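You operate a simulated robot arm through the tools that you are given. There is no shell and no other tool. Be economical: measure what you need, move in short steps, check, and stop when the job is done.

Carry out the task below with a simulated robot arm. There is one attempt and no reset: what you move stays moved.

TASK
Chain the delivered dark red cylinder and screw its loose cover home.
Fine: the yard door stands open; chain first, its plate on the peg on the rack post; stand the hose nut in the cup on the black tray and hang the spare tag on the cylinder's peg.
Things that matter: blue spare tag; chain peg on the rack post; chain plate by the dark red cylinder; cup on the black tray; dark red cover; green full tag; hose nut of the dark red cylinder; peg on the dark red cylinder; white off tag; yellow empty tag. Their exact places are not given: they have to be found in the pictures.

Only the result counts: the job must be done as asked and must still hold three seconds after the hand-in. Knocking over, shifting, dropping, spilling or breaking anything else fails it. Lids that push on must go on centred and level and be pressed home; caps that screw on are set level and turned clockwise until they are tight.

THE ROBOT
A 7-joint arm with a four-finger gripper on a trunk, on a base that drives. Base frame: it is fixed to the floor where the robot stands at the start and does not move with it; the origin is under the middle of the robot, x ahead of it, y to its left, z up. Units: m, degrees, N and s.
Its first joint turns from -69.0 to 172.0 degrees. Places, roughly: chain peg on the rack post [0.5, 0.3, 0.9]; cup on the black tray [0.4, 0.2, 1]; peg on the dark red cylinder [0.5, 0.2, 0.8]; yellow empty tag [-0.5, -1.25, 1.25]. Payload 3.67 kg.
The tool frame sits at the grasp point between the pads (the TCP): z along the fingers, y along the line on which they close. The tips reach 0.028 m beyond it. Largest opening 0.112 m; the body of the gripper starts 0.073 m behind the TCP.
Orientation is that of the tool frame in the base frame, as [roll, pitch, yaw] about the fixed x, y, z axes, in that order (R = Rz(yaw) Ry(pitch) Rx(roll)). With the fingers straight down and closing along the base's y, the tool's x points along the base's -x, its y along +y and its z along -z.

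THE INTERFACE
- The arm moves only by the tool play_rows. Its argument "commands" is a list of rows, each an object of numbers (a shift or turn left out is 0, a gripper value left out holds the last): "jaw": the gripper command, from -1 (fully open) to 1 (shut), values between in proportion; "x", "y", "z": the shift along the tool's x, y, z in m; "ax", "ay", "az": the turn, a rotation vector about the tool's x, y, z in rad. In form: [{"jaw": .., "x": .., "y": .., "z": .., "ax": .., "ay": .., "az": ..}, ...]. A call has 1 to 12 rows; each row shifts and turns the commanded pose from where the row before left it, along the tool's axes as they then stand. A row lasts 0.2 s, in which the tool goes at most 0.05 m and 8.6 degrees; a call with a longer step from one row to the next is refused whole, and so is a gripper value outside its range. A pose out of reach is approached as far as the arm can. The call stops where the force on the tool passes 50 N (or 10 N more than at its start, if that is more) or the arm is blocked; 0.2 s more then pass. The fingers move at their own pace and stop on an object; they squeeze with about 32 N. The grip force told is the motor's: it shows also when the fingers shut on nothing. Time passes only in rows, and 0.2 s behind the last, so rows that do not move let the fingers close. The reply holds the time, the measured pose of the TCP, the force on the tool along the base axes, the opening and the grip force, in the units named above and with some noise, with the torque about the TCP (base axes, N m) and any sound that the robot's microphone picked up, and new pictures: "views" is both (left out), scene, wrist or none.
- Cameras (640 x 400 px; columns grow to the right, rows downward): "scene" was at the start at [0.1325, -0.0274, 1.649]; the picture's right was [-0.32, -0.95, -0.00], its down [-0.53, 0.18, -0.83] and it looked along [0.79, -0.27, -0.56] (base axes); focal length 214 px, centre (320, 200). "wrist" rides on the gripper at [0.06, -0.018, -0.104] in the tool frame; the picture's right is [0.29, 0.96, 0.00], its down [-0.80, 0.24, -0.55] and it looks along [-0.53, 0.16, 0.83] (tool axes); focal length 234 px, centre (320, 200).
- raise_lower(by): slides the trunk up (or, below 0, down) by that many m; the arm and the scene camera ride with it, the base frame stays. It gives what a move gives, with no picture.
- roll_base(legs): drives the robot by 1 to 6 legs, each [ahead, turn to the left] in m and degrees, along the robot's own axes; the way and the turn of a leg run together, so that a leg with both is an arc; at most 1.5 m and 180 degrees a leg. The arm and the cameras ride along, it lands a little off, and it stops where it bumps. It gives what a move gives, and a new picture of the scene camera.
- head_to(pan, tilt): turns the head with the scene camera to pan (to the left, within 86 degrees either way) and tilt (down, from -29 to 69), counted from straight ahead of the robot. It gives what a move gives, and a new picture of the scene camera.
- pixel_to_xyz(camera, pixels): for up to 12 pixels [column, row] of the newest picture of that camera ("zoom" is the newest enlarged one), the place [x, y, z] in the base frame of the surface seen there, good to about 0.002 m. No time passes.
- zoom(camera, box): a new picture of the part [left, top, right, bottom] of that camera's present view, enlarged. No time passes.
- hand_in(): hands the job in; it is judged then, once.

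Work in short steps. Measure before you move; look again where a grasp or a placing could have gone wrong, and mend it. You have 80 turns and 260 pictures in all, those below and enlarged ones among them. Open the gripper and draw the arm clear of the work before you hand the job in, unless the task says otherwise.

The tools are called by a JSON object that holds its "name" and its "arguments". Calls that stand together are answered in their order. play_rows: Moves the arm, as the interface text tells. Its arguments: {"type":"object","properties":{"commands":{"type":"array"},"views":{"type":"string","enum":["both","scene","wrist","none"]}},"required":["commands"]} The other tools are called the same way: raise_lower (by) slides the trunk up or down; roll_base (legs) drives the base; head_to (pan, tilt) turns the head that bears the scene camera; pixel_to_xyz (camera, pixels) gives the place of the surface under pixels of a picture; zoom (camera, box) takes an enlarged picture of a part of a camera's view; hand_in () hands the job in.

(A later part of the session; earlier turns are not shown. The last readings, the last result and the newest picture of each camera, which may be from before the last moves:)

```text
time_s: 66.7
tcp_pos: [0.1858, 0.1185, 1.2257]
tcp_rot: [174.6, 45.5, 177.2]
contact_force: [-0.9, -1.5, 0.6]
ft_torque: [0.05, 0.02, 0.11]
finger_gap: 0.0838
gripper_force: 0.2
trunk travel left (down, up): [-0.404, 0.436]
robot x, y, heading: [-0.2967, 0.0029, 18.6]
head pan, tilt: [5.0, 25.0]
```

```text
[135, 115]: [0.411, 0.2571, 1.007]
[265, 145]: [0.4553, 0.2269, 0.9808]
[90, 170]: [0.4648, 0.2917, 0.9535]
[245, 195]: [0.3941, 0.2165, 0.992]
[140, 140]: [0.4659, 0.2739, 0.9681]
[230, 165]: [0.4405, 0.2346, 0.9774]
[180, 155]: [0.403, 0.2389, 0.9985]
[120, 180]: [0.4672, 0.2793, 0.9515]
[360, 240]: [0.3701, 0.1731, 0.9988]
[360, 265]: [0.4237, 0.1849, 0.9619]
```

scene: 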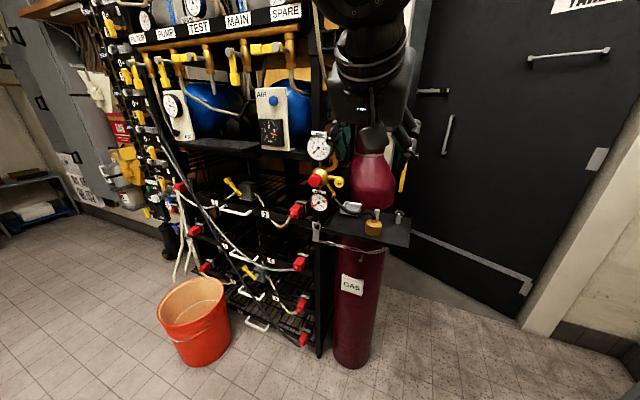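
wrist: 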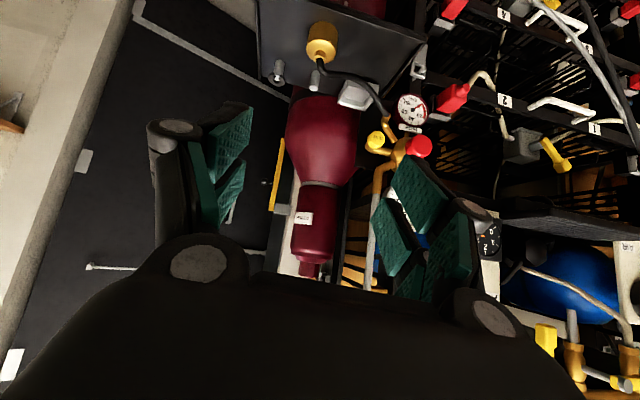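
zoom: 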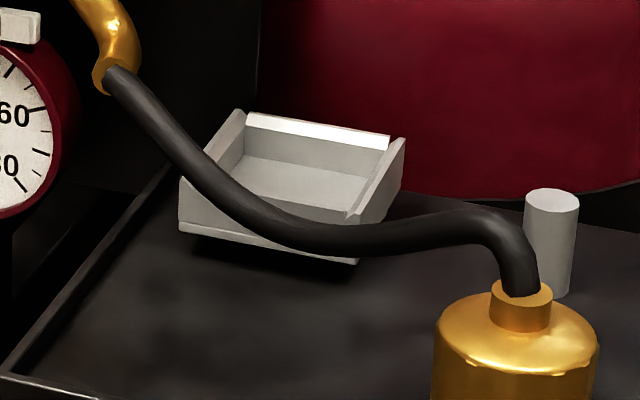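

The cup is axis-aligned, centre (0.431,0.208), rim z 0.9875, floor 0.973; nut axis ≈(0.349,0.122), ⌀≈37 mm, top 0.9955. I'll grip it from above with fingers closing along x (hose leaves toward +y): turn the tool down and yaw to −90.

{"name": "play_rows", "arguments": {"commands": [{"ay": 0.13}, {"ay": 0.13}, {"ay": 0.13}, {"ay": 0.13}, {"ay": 0.13}, {"ay": 0.127}, {"az": -0.145}, {"az": -0.145}, {"az": -0.145}, {"az": -0.145}, {"az": -0.145}, {"az": -0.145}], "views": "none"}}

{"name": "play_rows", "arguments": {"commands": [{"az": -0.145}, {"az": -0.145}, {"az": -0.145}, {"az": -0.145}, {"az": -0.1}], "views": "both"}}

```text
time_s: 69.3
tcp_pos: [0.1839, 0.1214, 1.2263]
tcp_rot: [178.5, 3.6, -128.9]
contact_force: [-0.4, 0.1, 0.8]
ft_torque: [-0.03, 0.01, -0.01]
finger_gap: 0.0841
gripper_force: 0.2
trunk travel left (down, up): [-0.404, 0.436]
robot x, y, heading: [-0.2907, 0.0051, 18.6]
head pan, tilt: [5.0, 25.0]
```

```text
time_s: 70.5
tcp_pos: [0.1845, 0.1216, 1.2271]
tcp_rot: [-178.9, 3.7, -89.8]
contact_force: [-0.2, 0.2, 0.6]
ft_torque: [0.01, 0.0, 0.02]
finger_gap: 0.0841
gripper_force: 0.0
trunk travel left (down, up): [-0.404, 0.436]
robot x, y, heading: [-0.2927, 0.0047, 19.0]
head pan, tilt: [5.0, 25.0]
```

scene: 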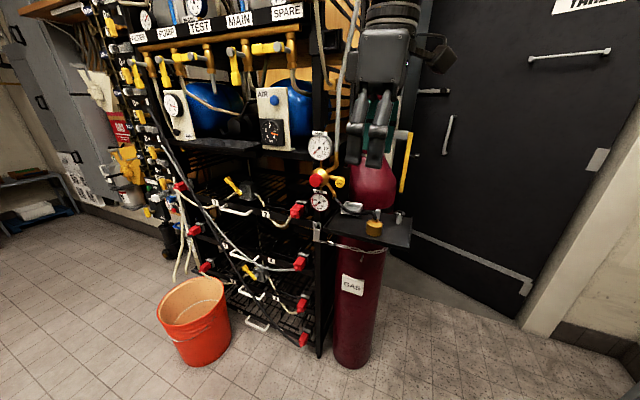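
wrist: 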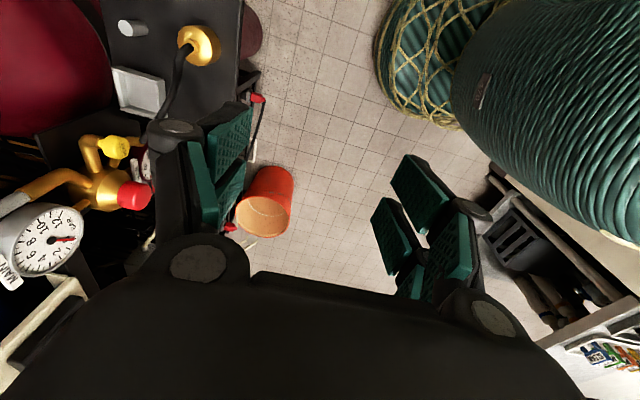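

Fix the small tilt and move above the nut at (0.349,0.122).

{"name": "play_rows", "arguments": {"commands": [{"ay": 0.0645, "ax": -0.019, "y": -0.04}, {"y": -0.04, "z": 0.02}, {"y": -0.04, "z": 0.02}, {"y": -0.044, "z": 0.02}, {"z": 0.03}, {}], "views": "both"}}

{"name": "zoom", "arguments": {"camera": "scene", "box": [310, 150, 438, 260]}}

```text
time_s: 71.9
tcp_pos: [0.3492, 0.1228, 1.1358]
tcp_rot: [-180.0, -0.1, -90.1]
contact_force: [0.0, 1.0, 0.0]
ft_torque: [0.01, 0.0, 0.01]
finger_gap: 0.0843
gripper_force: 0.0
trunk travel left (down, up): [-0.404, 0.436]
robot x, y, heading: [-0.2978, 0.0092, 18.8]
head pan, tilt: [5.0, 25.0]
```

scene: 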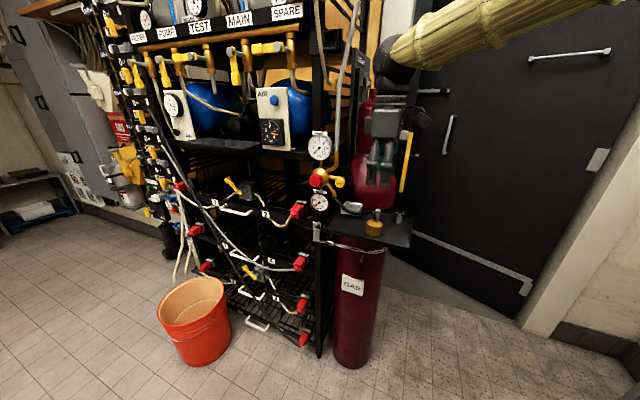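
wrist: 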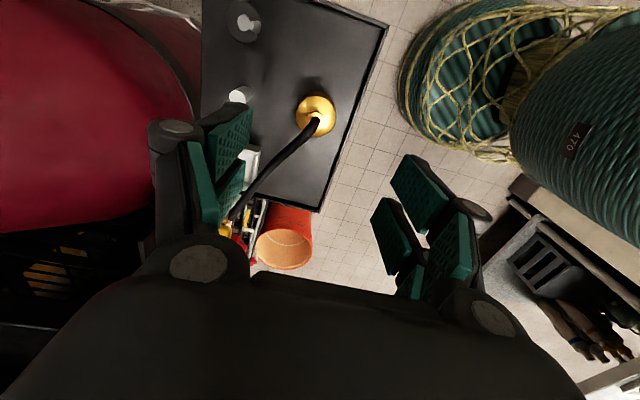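

```text
3.64 times, centred on (374, 205) of scene
```

zoom: 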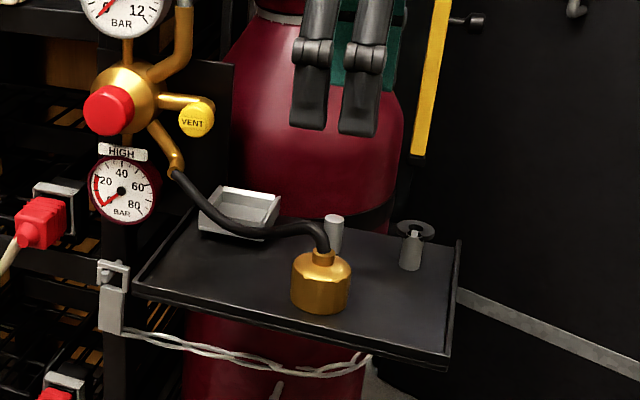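

Above the nut. Check the VENT knob and pipe for clearance, and descend half way (TCP 1.06).

{"name": "pixel_to_xyz", "arguments": {"camera": "zoom", "pixels": [[195, 120], [213, 118], [177, 168], [165, 145], [320, 262], [293, 285], [348, 285]]}}

{"name": "play_rows", "arguments": {"commands": [{"jaw": -0.3, "z": 0.04}, {"z": 0.036}, {}], "views": "both"}}

{"name": "zoom", "arguments": {"camera": "wrist", "box": [200, 40, 440, 240]}}

{"name": "zoom", "arguments": {"camera": "scene", "box": [326, 170, 422, 250]}}

```text
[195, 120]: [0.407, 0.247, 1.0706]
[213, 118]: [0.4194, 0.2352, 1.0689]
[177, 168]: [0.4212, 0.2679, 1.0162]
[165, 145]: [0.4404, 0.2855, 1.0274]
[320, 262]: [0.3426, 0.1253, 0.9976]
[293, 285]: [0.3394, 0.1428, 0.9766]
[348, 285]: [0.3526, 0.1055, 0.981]
```

```text
time_s: 72.7
tcp_pos: [0.3471, 0.1219, 1.0605]
tcp_rot: [-179.8, 0.0, -90.2]
contact_force: [0.0, 0.1, -0.4]
ft_torque: [-0.02, 0.03, -0.01]
finger_gap: 0.0727
gripper_force: 0.1
trunk travel left (down, up): [-0.404, 0.436]
robot x, y, heading: [-0.2904, 0.0039, 18.8]
head pan, tilt: [5.0, 25.0]
```

scene: 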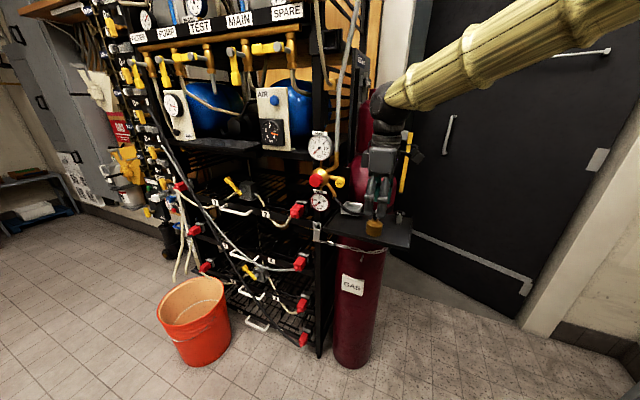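
wrist: 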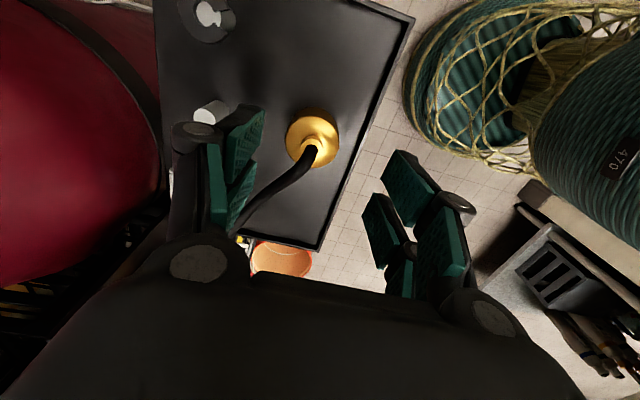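

```text
2.00 times, centred on (320, 140) of wrist
```

zoom: 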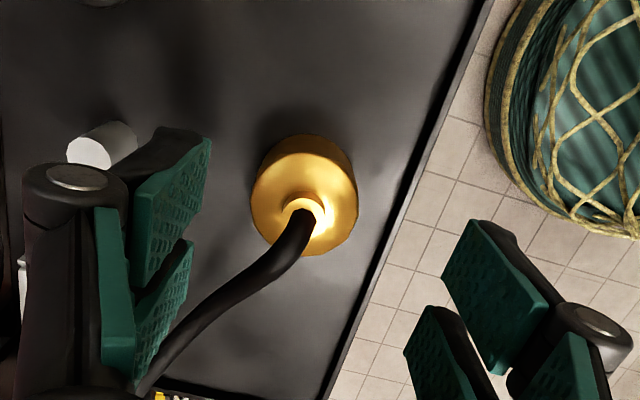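

```text
5.00 times, centred on (374, 210) of scene
```

zoom: 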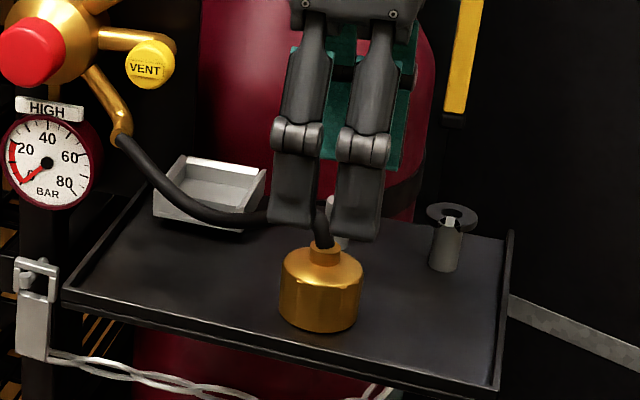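

Clearances fine. Descend to TCP z 1.004 and close on the nut.

{"name": "play_rows", "arguments": {"commands": [{"y": -0.002, "x": -0.001, "z": 0.028}, {"z": 0.0285}, {}, {"jaw": 1}, {}, {}, {}], "views": "both"}}

{"name": "zoom", "arguments": {"camera": "scene", "box": [326, 170, 422, 250]}}

```text
time_s: 74.3
tcp_pos: [0.3506, 0.1214, 1.0033]
tcp_rot: [-179.9, 0.0, -90.1]
contact_force: [0.1, 0.9, 3.4]
ft_torque: [0.14, 0.04, -0.02]
finger_gap: 0.0378
gripper_force: 32.2
trunk travel left (down, up): [-0.404, 0.436]
robot x, y, heading: [-0.2949, 0.0064, 18.6]
head pan, tilt: [5.0, 25.0]
```

scene: 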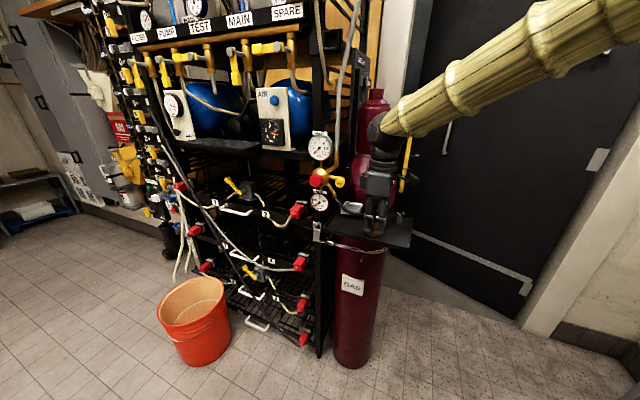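
wrist: 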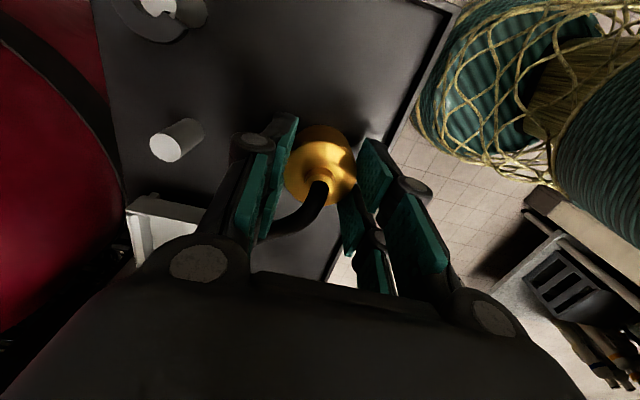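

```text
5.00 times, centred on (374, 210) of scene
```

zoom: 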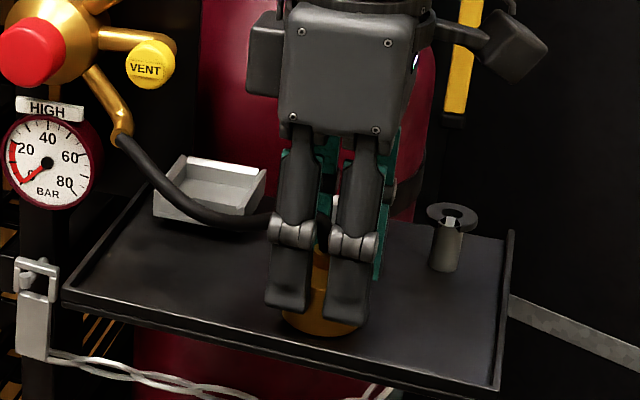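

Nut held (gap 0.0378). Before swinging to the cup I check the brass fittings near the palm's path.

{"name": "pixel_to_xyz", "arguments": {"camera": "scene", "pixels": [[336, 165], [330, 178], [319, 147], [341, 130], [344, 100], [339, 182], [326, 172]]}}

{"name": "pixel_to_xyz", "arguments": {"camera": "zoom", "pixels": [[265, 40], [265, 90], [250, 40], [340, 70], [150, 20], [120, 40], [515, 45]]}}

```text
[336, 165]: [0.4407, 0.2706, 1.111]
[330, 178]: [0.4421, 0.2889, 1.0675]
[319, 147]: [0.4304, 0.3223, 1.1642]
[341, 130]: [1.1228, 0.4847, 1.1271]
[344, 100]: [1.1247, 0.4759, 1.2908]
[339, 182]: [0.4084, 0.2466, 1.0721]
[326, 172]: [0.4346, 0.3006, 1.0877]
```

```text
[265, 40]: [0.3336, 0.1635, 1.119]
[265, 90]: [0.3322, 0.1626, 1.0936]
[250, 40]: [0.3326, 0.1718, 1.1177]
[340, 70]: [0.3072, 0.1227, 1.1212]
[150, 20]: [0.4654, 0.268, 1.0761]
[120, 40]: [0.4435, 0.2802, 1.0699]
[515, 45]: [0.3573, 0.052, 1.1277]
```

Palm box would pass within a few mm of the vertical brass pipe, so I lift 4 cm, yaw the tool 25°, then carry it over the cup with a small −y bias.

{"name": "play_rows", "arguments": {"commands": [{"z": -0.02}, {"z": -0.02}, {"az": -0.11}, {"az": -0.11}, {"az": -0.11}, {"az": -0.106}, {}], "views": "wrist"}}

{"name": "play_rows", "arguments": {"commands": [{"x": -0.01, "y": -0.027}, {"x": -0.01, "y": -0.027}, {"x": -0.01, "y": -0.027}, {"x": -0.011, "y": -0.027}, {}], "views": "both"}}

{"name": "zoom", "arguments": {"camera": "scene", "box": [310, 150, 406, 230]}}

```text
time_s: 75.9
tcp_pos: [0.3507, 0.1219, 1.0455]
tcp_rot: [-179.9, 0.0, -64.9]
contact_force: [0.6, -0.4, -1.6]
ft_torque: [0.0, -0.04, -0.03]
finger_gap: 0.0382
gripper_force: 32.4
trunk travel left (down, up): [-0.404, 0.436]
robot x, y, heading: [-0.294, 0.0041, 18.9]
head pan, tilt: [5.0, 25.0]
```

wrist: 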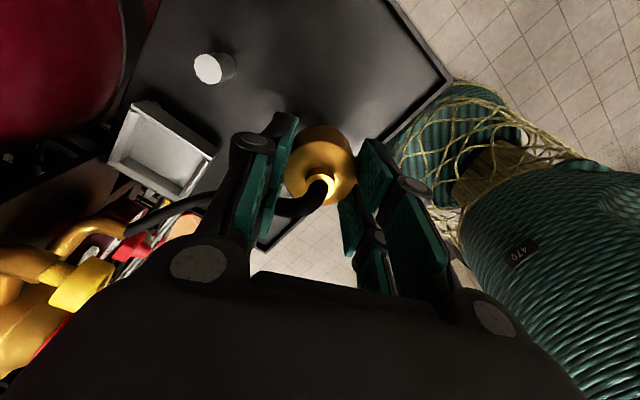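

```text
time_s: 77.1
tcp_pos: [0.4319, 0.2028, 1.0434]
tcp_rot: [-180.0, 0.1, -65.1]
contact_force: [-2.2, -9.4, -5.8]
ft_torque: [0.09, 0.04, -0.1]
finger_gap: 0.0379
gripper_force: 31.8
trunk travel left (down, up): [-0.404, 0.436]
robot x, y, heading: [-0.2894, 0.0018, 18.6]
head pan, tilt: [5.0, 25.0]
```

scene: 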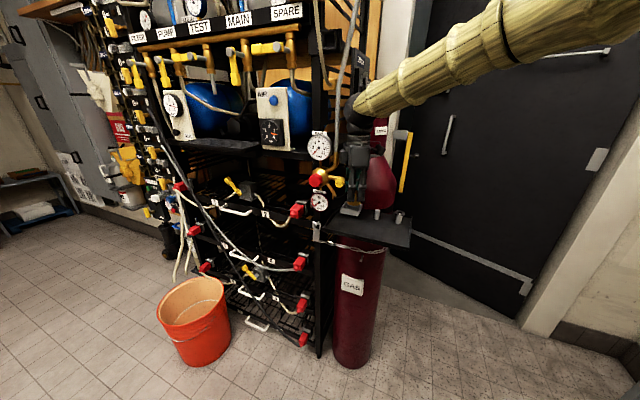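
wrist: 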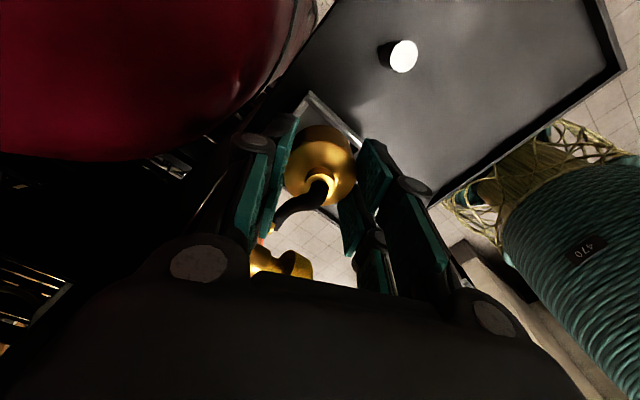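

```text
5.00 times, centred on (358, 190) of scene
```

zoom: 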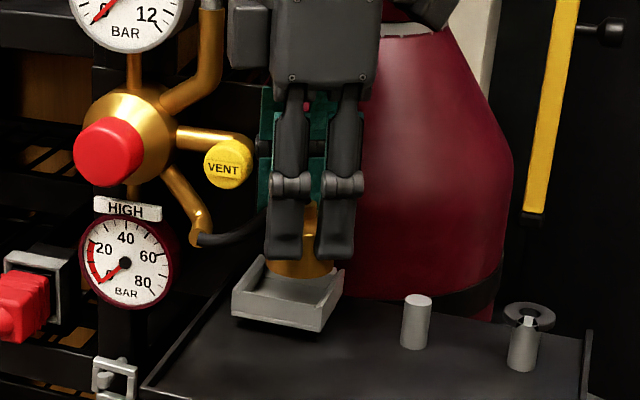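

Over the cup; shift +4 mm in y to be inside the walls, then descend ~25 mm with care.

{"name": "play_rows", "arguments": {"commands": [{"x": -0.004, "y": -0.002}, {}, {"z": 0.01}, {"z": 0.008}, {"z": 0.005}, {}], "views": "both"}}

{"name": "zoom", "arguments": {"camera": "scene", "box": [326, 170, 390, 220]}}

{"name": "zoom", "arguments": {"camera": "wrist", "box": [240, 80, 400, 220]}}

```text
time_s: 78.0
tcp_pos: [0.4307, 0.2058, 1.0381]
tcp_rot: [-179.5, 0.2, -65.3]
contact_force: [-4.6, -30.4, 10.5]
ft_torque: [1.37, 0.02, -0.58]
finger_gap: 0.0382
gripper_force: 32.0
trunk travel left (down, up): [-0.404, 0.436]
robot x, y, heading: [-0.293, 0.0047, 18.6]
head pan, tilt: [5.0, 25.0]
stopped in row 4: the force on the tool passed its limit at 58 N (the readings are from after the stop); the commanded pose is now the measured one
```

scene: 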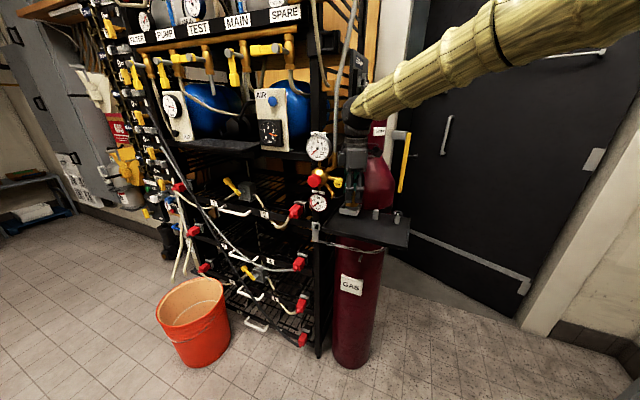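
wrist: 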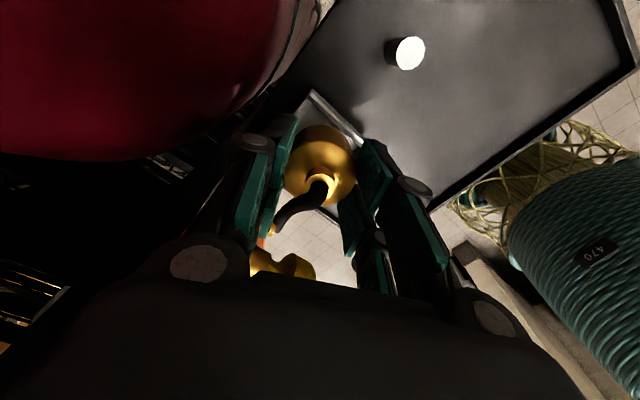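

```text
8.00 times, centred on (358, 195) of scene
```

zoom: 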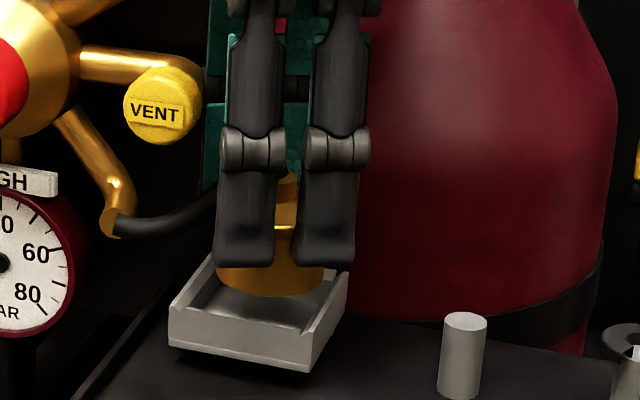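

```text
2.86 times, centred on (320, 150) of wrist
```

zoom: 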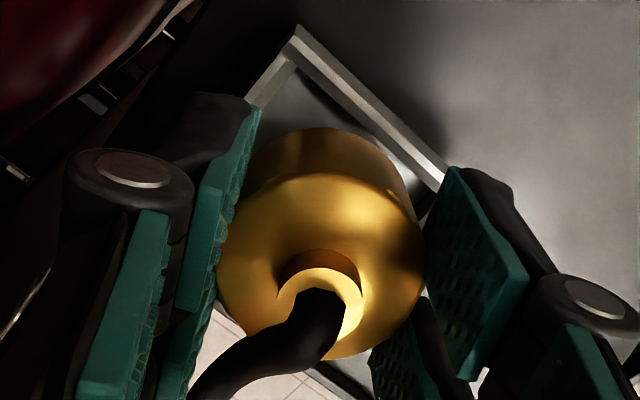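

A knuckle seems to press on the VENT elbow (force −y about 5 cm above TCP). Lift 15 mm, yaw to about −105° so fingers lie along x, then look.

{"name": "play_rows", "arguments": {"commands": [{"z": -0.015}, {"az": 0.14}, {"az": 0.14}, {"az": 0.14}, {"az": 0.14}, {"az": 0.13}, {}], "views": "both"}}

{"name": "zoom", "arguments": {"camera": "scene", "box": [310, 150, 406, 230]}}

{"name": "zoom", "arguments": {"camera": "wrist", "box": [200, 80, 440, 280]}}

```text
time_s: 78.3
tcp_pos: [0.4316, 0.2056, 1.0412]
tcp_rot: [179.5, -0.3, -65.2]
contact_force: [3.2, -18.1, -6.7]
ft_torque: [0.27, 0.07, -0.4]
finger_gap: 0.038
gripper_force: 32.0
trunk travel left (down, up): [-0.404, 0.436]
robot x, y, heading: [-0.2926, 0.0018, 18.4]
head pan, tilt: [5.0, 25.0]
stopped in row 1: the force on the tool passed its limit at 61 N (the readings are from after the stop); the commanded pose is now the measured one
```

scene: 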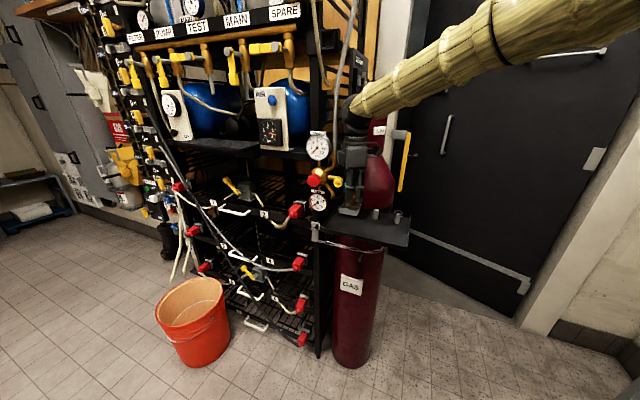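
wrist: 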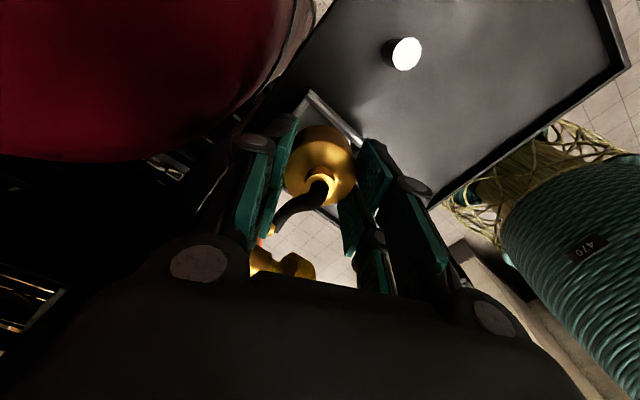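

```text
5.00 times, centred on (358, 190) of scene
```

zoom: 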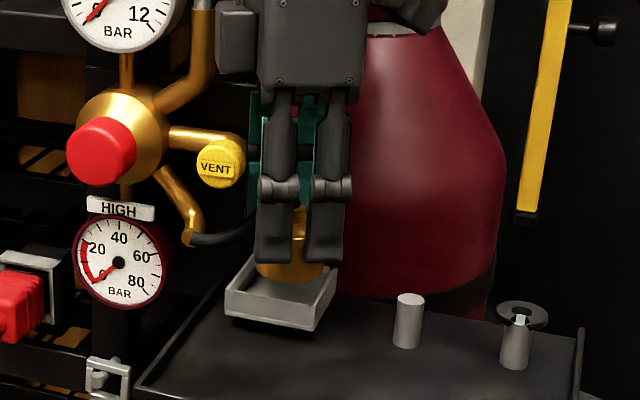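

```text
2.00 times, centred on (320, 180) of wrist
```

zoom: 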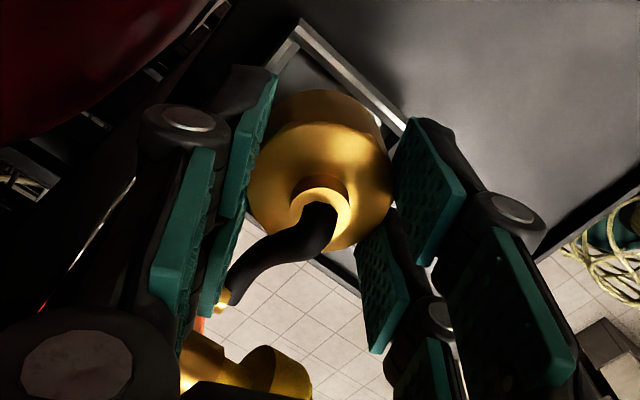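

Contact in −y persists; first move 10 mm toward −y, then lift and rotate.

{"name": "play_rows", "arguments": {"commands": [{"x": 0.005, "y": 0.002}, {"x": 0.006, "y": 0.003}, {}], "views": "none"}}

{"name": "play_rows", "arguments": {"commands": [{"z": -0.015}, {}], "views": "wrist"}}

```text
time_s: 79.2
tcp_pos: [0.4306, 0.1958, 1.043]
tcp_rot: [179.6, -0.3, -65.1]
contact_force: [-0.7, 0.4, -1.2]
ft_torque: [-0.01, 0.0, -0.05]
finger_gap: 0.0378
gripper_force: 31.9
trunk travel left (down, up): [-0.404, 0.436]
robot x, y, heading: [-0.2929, 0.0053, 18.4]
head pan, tilt: [5.0, 25.0]
```

```text
time_s: 79.8
tcp_pos: [0.4311, 0.1954, 1.0576]
tcp_rot: [179.5, -0.3, -65.1]
contact_force: [-0.5, 0.0, -1.1]
ft_torque: [-0.01, 0.01, 0.05]
finger_gap: 0.0379
gripper_force: 31.8
trunk travel left (down, up): [-0.404, 0.436]
robot x, y, heading: [-0.2901, 0.0043, 18.7]
head pan, tilt: [5.0, 25.0]
```

wrist: 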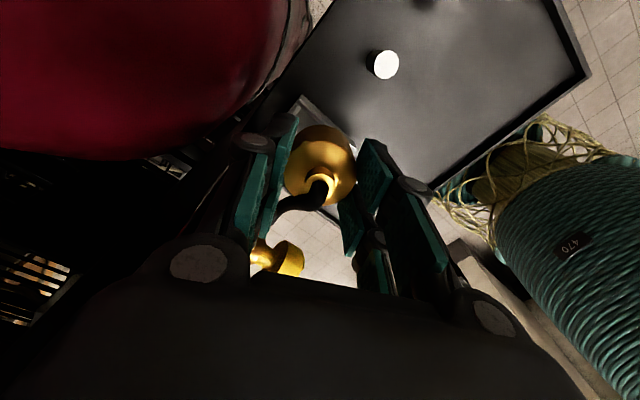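

Free again, zero hose load. I measure the VENT elbow, riser pipe, and gripper box exactly.

{"name": "zoom", "arguments": {"camera": "scene", "box": [314, 150, 378, 200]}}

{"name": "pixel_to_xyz", "arguments": {"camera": "zoom", "pixels": [[250, 50], [300, 50], [205, 30], [205, 60], [190, 100], [220, 135], [200, 170], [185, 165], [170, 140], [250, 80], [290, 190], [245, 20]]}}

```text
8.00 times, centred on (346, 175) of scene
```

zoom: 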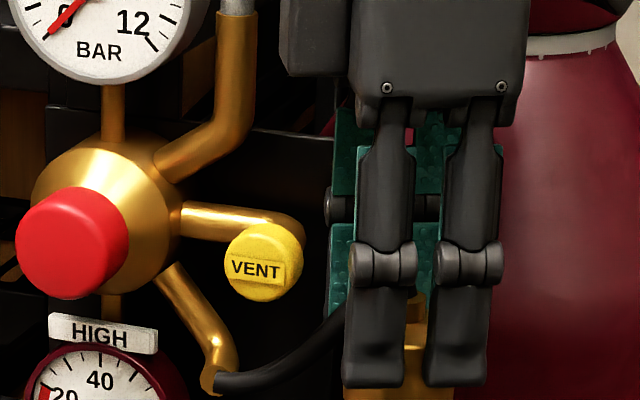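

```text
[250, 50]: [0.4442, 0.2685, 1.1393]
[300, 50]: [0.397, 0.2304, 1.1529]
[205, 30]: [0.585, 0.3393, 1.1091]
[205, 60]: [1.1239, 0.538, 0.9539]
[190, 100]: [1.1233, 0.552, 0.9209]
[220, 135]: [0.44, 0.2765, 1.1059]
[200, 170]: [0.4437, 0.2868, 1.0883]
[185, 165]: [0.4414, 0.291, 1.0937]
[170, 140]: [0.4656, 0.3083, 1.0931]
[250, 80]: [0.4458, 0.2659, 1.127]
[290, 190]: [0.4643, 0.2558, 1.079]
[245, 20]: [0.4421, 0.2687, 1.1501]
```

Box reach is ~0.05 from the axis, so at yaw −100 there is ≥6 mm to the riser and ≥12 mm to the VENT knob. Rotate to −100, then move +10 mm in y.

{"name": "play_rows", "arguments": {"commands": [{"az": 0.14}, {"az": 0.14}, {"az": 0.14}, {"az": 0.14}, {"az": 0.05}, {"x": -0.0105, "y": -0.0015}, {}], "views": "both"}}

{"name": "zoom", "arguments": {"camera": "scene", "box": [314, 160, 378, 220]}}

{"name": "zoom", "arguments": {"camera": "wrist", "box": [200, 80, 440, 280]}}

```text
time_s: 81.3
tcp_pos: [0.4346, 0.2049, 1.0564]
tcp_rot: [179.9, -0.4, -100.0]
contact_force: [-1.0, -10.5, -1.1]
ft_torque: [0.08, -0.02, 0.26]
finger_gap: 0.0378
gripper_force: 32.2
trunk travel left (down, up): [-0.404, 0.436]
robot x, y, heading: [-0.291, 0.0035, 18.7]
head pan, tilt: [5.0, 25.0]
```

scene: 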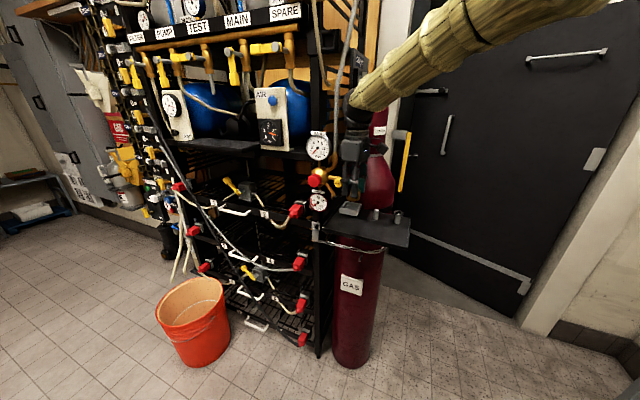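
wrist: 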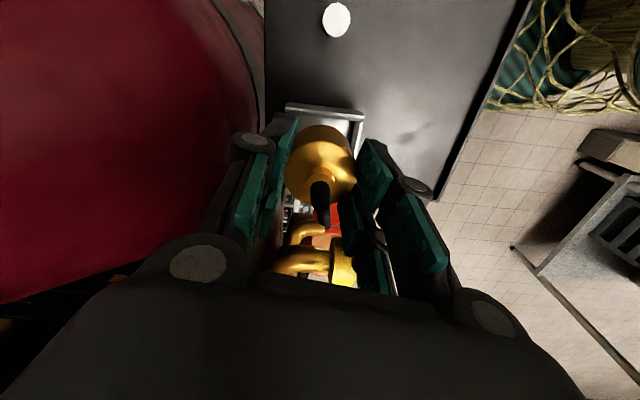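

```text
6.67 times, centred on (346, 190) of scene
```

zoom: 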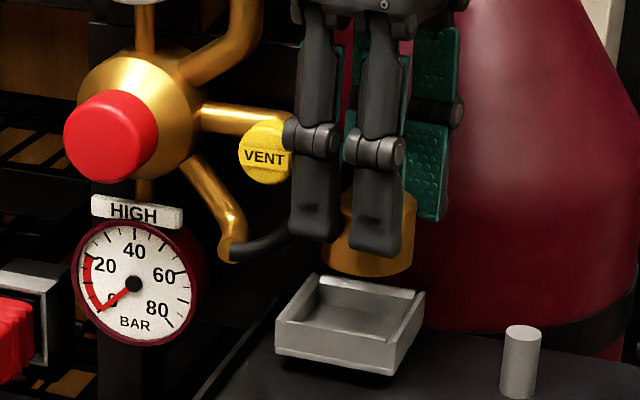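

```text
2.00 times, centred on (320, 180) of wrist
```

zoom: 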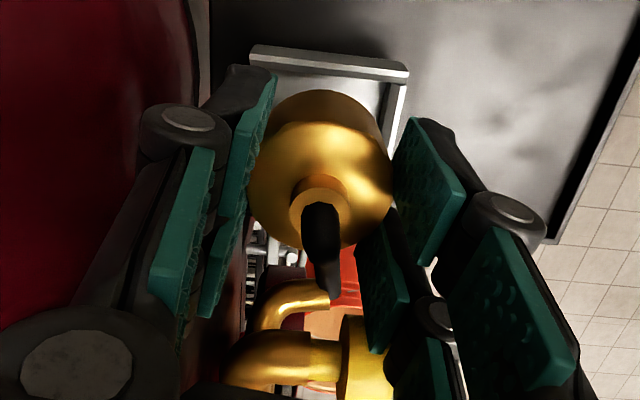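

The near knuckle touches the VENT knob (zoom (290,140)). Back off 8 mm in −y, rotate to yaw −80 so that knuckle swings away, and return.

{"name": "play_rows", "arguments": {"commands": [{"x": 0.008}, {"az": -0.14}, {"az": -0.14}, {"az": -0.07}, {"x": -0.0045, "y": 0.003}, {"x": -0.004}, {}], "views": "scene"}}

{"name": "zoom", "arguments": {"camera": "scene", "box": [314, 160, 378, 220]}}

```text
time_s: 83.0
tcp_pos: [0.429, 0.2061, 1.0552]
tcp_rot: [179.6, -0.4, -80.1]
contact_force: [-0.3, 0.1, -1.2]
ft_torque: [0.01, 0.0, 0.01]
finger_gap: 0.038
gripper_force: 32.4
trunk travel left (down, up): [-0.404, 0.436]
robot x, y, heading: [-0.2918, 0.0064, 18.7]
head pan, tilt: [5.0, 25.0]
```

scene: 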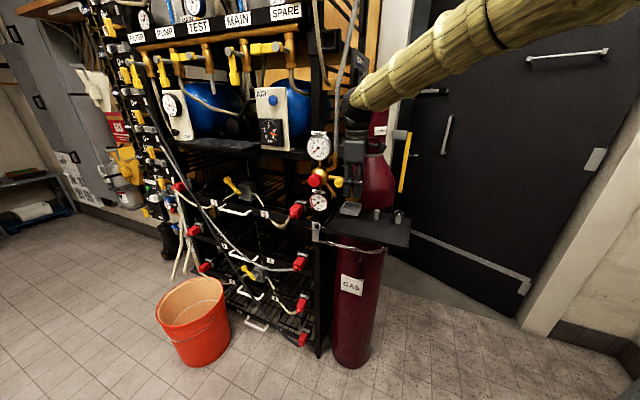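

```text
6.67 times, centred on (346, 190) of scene
```

zoom: 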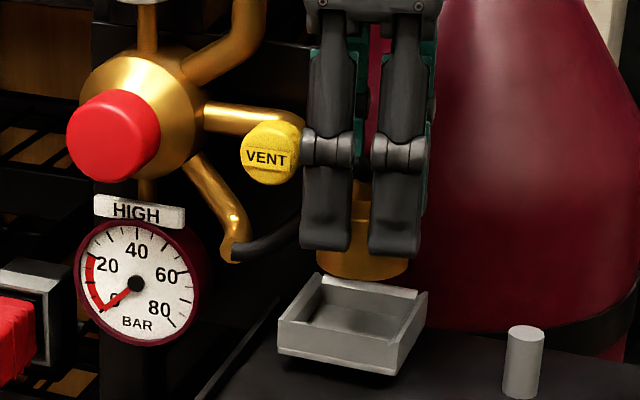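

Force-free at (0.429,0.206). Descend toward the cup floor (38 mm to go), stopping ~2 mm above.

{"name": "play_rows", "arguments": {"commands": [{"z": 0.012}, {"z": 0.012}, {"z": 0.008}, {"z": 0.004}, {}], "views": "both"}}

{"name": "zoom", "arguments": {"camera": "scene", "box": [314, 160, 378, 220]}}

{"name": "zoom", "arguments": {"camera": "wrist", "box": [200, 80, 440, 280]}}

```text
time_s: 84.2
tcp_pos: [0.4293, 0.2063, 1.0233]
tcp_rot: [179.9, -0.3, -80.0]
contact_force: [26.1, 7.3, 35.6]
ft_torque: [-0.06, -0.46, 0.15]
finger_gap: 0.0379
gripper_force: 31.6
trunk travel left (down, up): [-0.404, 0.436]
robot x, y, heading: [-0.2943, 0.0035, 18.3]
head pan, tilt: [5.0, 25.0]
```

scene: 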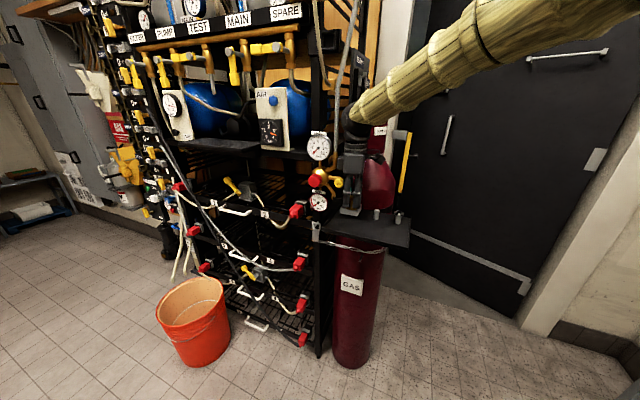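
wrist: 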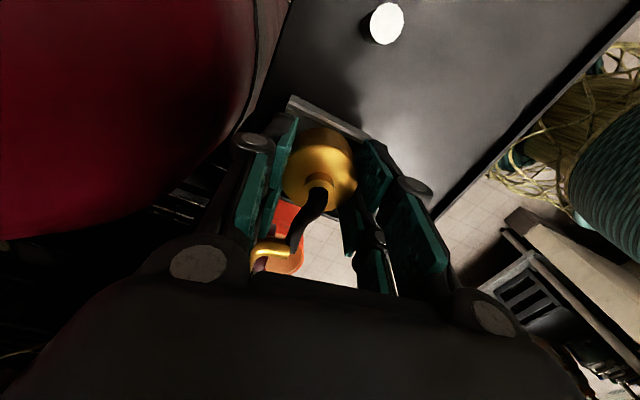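

```text
6.67 times, centred on (346, 190) of scene
```

zoom: 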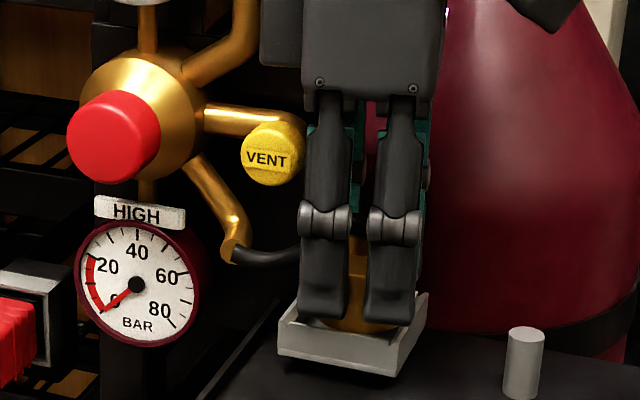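

```text
2.00 times, centred on (320, 180) of wrist
```

zoom: 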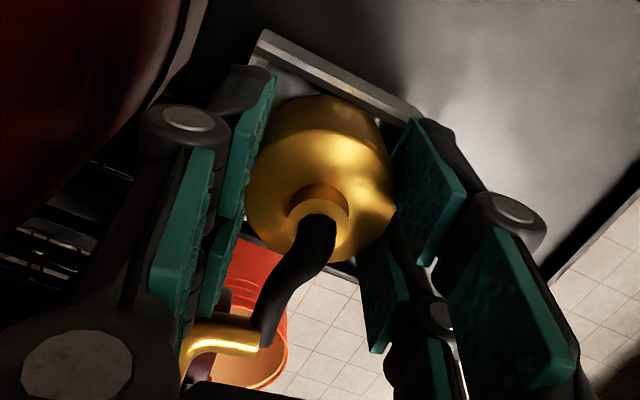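

A fingertip rests on the cup rim; the nut's bottom is ~6 mm above the floor and inside the walls. Ease up 3 mm to unload, then open just enough so that it settles in.

{"name": "play_rows", "arguments": {"commands": [{"z": -0.005}, {}], "views": "none"}}

{"name": "play_rows", "arguments": {"commands": [{"jaw": 0.25}, {}, {}, {}], "views": "both"}}

{"name": "zoom", "arguments": {"camera": "wrist", "box": [200, 80, 440, 280]}}

{"name": "zoom", "arguments": {"camera": "scene", "box": [314, 160, 378, 220]}}

```text
time_s: 84.8
tcp_pos: [0.4297, 0.2058, 1.0237]
tcp_rot: [179.5, -0.4, -80.1]
contact_force: [24.2, 7.9, 12.2]
ft_torque: [0.17, -0.62, 0.0]
finger_gap: 0.0381
gripper_force: 31.9
trunk travel left (down, up): [-0.404, 0.436]
robot x, y, heading: [-0.2925, 0.0031, 18.6]
head pan, tilt: [5.0, 25.0]
```

```text
time_s: 85.8
tcp_pos: [0.4286, 0.2063, 1.0266]
tcp_rot: [179.5, -0.4, -80.0]
contact_force: [-0.2, 0.4, -0.2]
ft_torque: [0.01, -0.01, 0.0]
finger_gap: 0.0424
gripper_force: 0.2
trunk travel left (down, up): [-0.404, 0.436]
robot x, y, heading: [-0.2941, 0.0029, 18.5]
head pan, tilt: [5.0, 25.0]
```

scene: 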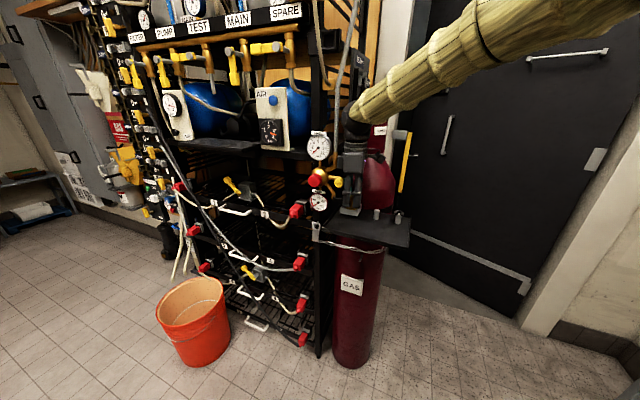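
wrist: 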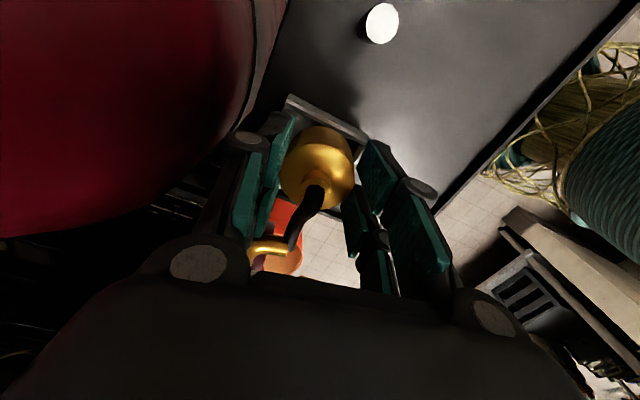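

```text
2.00 times, centred on (320, 180) of wrist
```

zoom: 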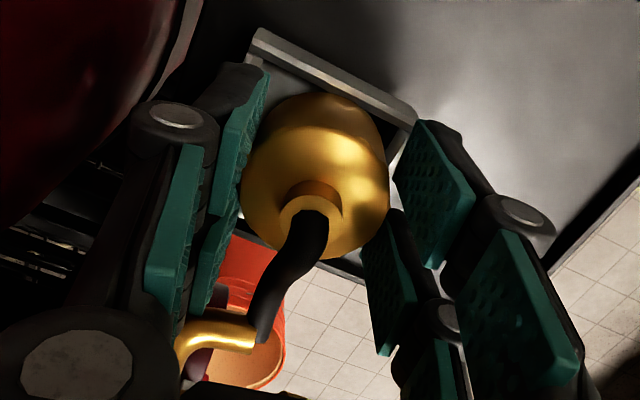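

```text
6.67 times, centred on (346, 190) of scene
```

zoom: 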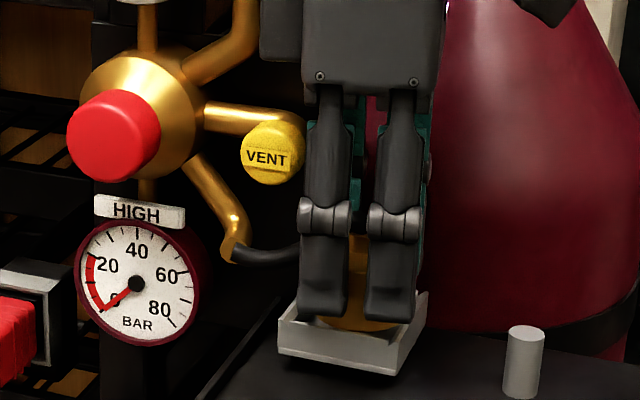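

Released, no forces. Open a bit more and lift straight up 30 mm, then away toward −y/up, and check the nut.

{"name": "play_rows", "arguments": {"commands": [{"jaw": 0.1}, {}, {"z": -0.015}, {"z": -0.02}, {"x": 0.02}, {"x": 0.03, "z": -0.02}, {"x": 0.03, "z": -0.03}, {"z": -0.04}, {"z": -0.04}], "views": "both"}}

{"name": "zoom", "arguments": {"camera": "scene", "box": [314, 160, 410, 235]}}

{"name": "zoom", "arguments": {"camera": "wrist", "box": [180, 60, 420, 260]}}

```text
time_s: 87.8
tcp_pos: [0.442, 0.1302, 1.1929]
tcp_rot: [179.6, -0.4, -80.0]
contact_force: [0.1, 0.1, 0.1]
ft_torque: [-0.01, -0.06, -0.03]
finger_gap: 0.0506
gripper_force: 0.0
trunk travel left (down, up): [-0.404, 0.436]
robot x, y, heading: [-0.2919, 0.0066, 18.5]
head pan, tilt: [5.0, 25.0]
```

scene: 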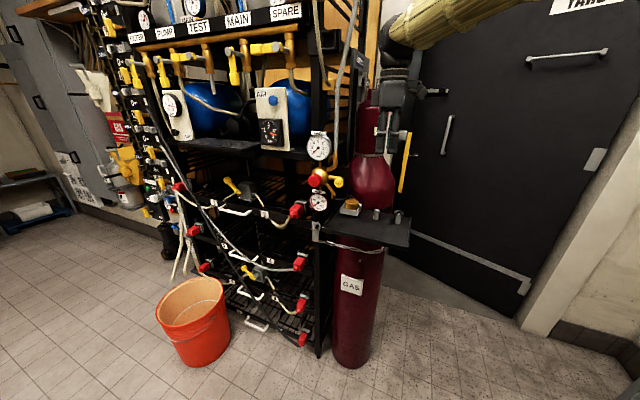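
wrist: 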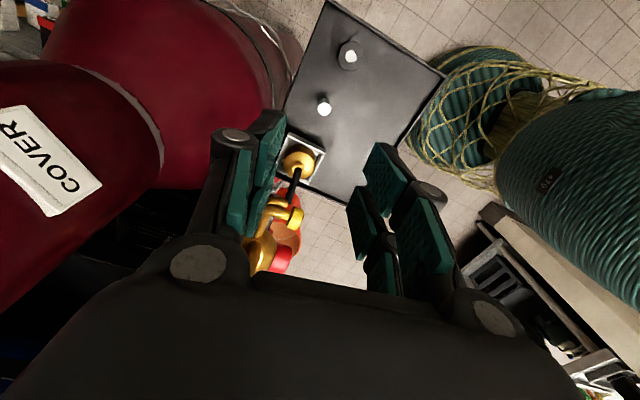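

```text
5.33 times, centred on (362, 198) of scene
```

zoom: 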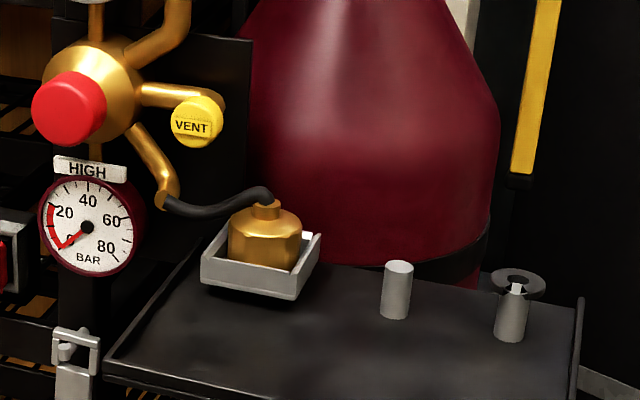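

```text
2.00 times, centred on (300, 160) of wrist
```

zoom: 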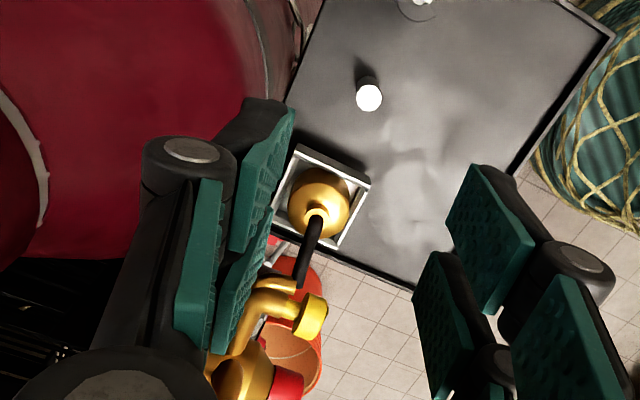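

The nut stands level in the cup. Next the cover: raise the trunk 0.3, pull the arm back 10 cm, drive ahead 0.2 m and look at the cover's knob.

{"name": "raise_lower", "arguments": {"by": 0.3}}

{"name": "play_rows", "arguments": {"commands": [{"jaw": -0.5, "y": 0.045, "x": -0.008}, {"y": 0.045, "x": -0.008}], "views": "none"}}

{"name": "roll_base", "arguments": {"legs": [[0.2, 0]]}}

{"name": "head_to", "arguments": {"pan": 0, "tilt": 35}}

{"name": "play_rows", "arguments": {"commands": [{}], "views": "wrist"}}

```text
time_s: 90.8
tcp_pos: [0.4421, 0.1289, 1.4907]
tcp_rot: [179.6, -0.3, -80.0]
contact_force: [-0.2, 0.6, 0.7]
ft_torque: [-0.04, -0.01, -0.02]
finger_gap: 0.0504
gripper_force: 0.0
trunk travel left (down, up): [-0.704, 0.136]
robot x, y, heading: [-0.2917, 0.0062, 18.9]
head pan, tilt: [5.0, 25.0]
```

```text
time_s: 91.3
tcp_pos: [0.3498, 0.13, 1.4919]
tcp_rot: [179.8, -0.4, -80.0]
contact_force: [-0.2, 0.3, 0.3]
ft_torque: [-0.05, -0.02, -0.02]
finger_gap: 0.084
gripper_force: 0.1
trunk travel left (down, up): [-0.704, 0.136]
robot x, y, heading: [-0.2947, 0.0077, 18.6]
head pan, tilt: [5.0, 25.0]
```

```text
time_s: 93.0
tcp_pos: [0.5431, 0.1949, 1.4899]
tcp_rot: [179.6, -0.5, -80.0]
contact_force: [0.4, 0.0, -0.2]
ft_torque: [0.02, 0.04, -0.01]
finger_gap: 0.0841
gripper_force: 0.0
trunk travel left (down, up): [-0.704, 0.136]
robot x, y, heading: [-0.1031, 0.0672, 18.6]
head pan, tilt: [5.0, 25.0]
```

scene: 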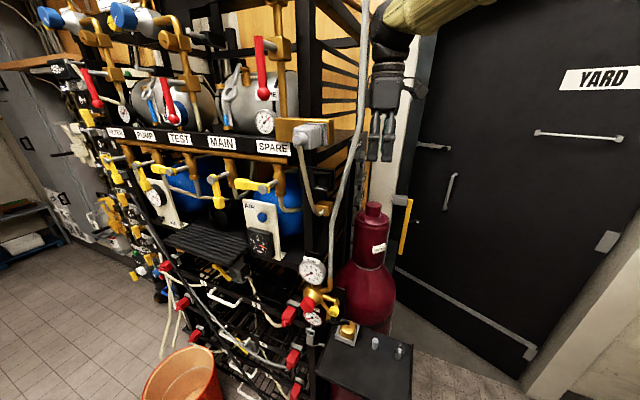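

```text
time_s: 93.7
tcp_pos: [0.5417, 0.194, 1.4906]
tcp_rot: [179.6, -0.4, -80.0]
contact_force: [-0.5, 0.4, -0.2]
ft_torque: [-0.03, -0.03, 0.01]
finger_gap: 0.0839
gripper_force: 0.0
trunk travel left (down, up): [-0.704, 0.136]
robot x, y, heading: [-0.1035, 0.0713, 18.6]
head pan, tilt: [0.0, 35.0]
```

scene: 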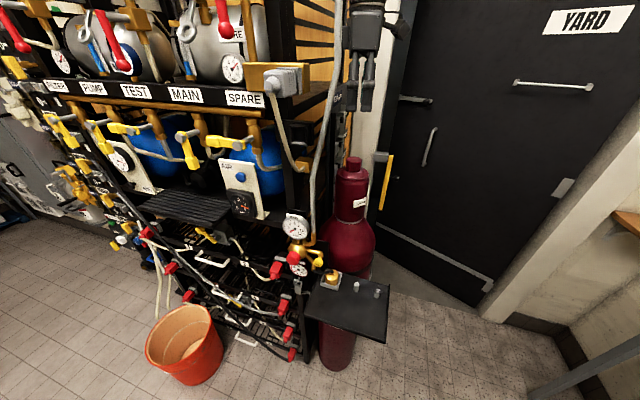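

```text
time_s: 94.1
tcp_pos: [0.542, 0.1929, 1.4905]
tcp_rot: [179.6, -0.3, -80.0]
contact_force: [-0.3, -0.6, -0.6]
ft_torque: [0.0, -0.04, 0.0]
finger_gap: 0.0842
gripper_force: 0.1
trunk travel left (down, up): [-0.704, 0.136]
robot x, y, heading: [-0.1008, 0.066, 18.6]
head pan, tilt: [0.0, 35.0]
```

wrist: 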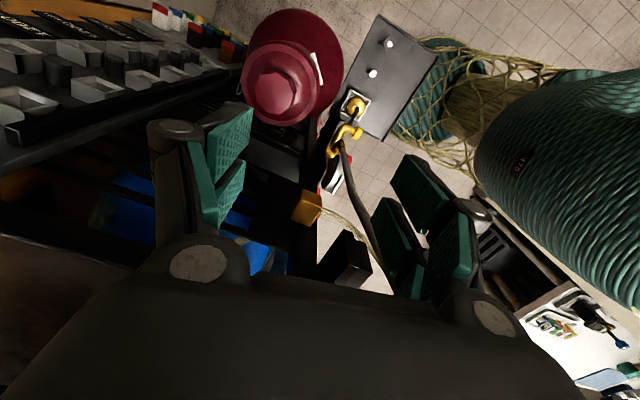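

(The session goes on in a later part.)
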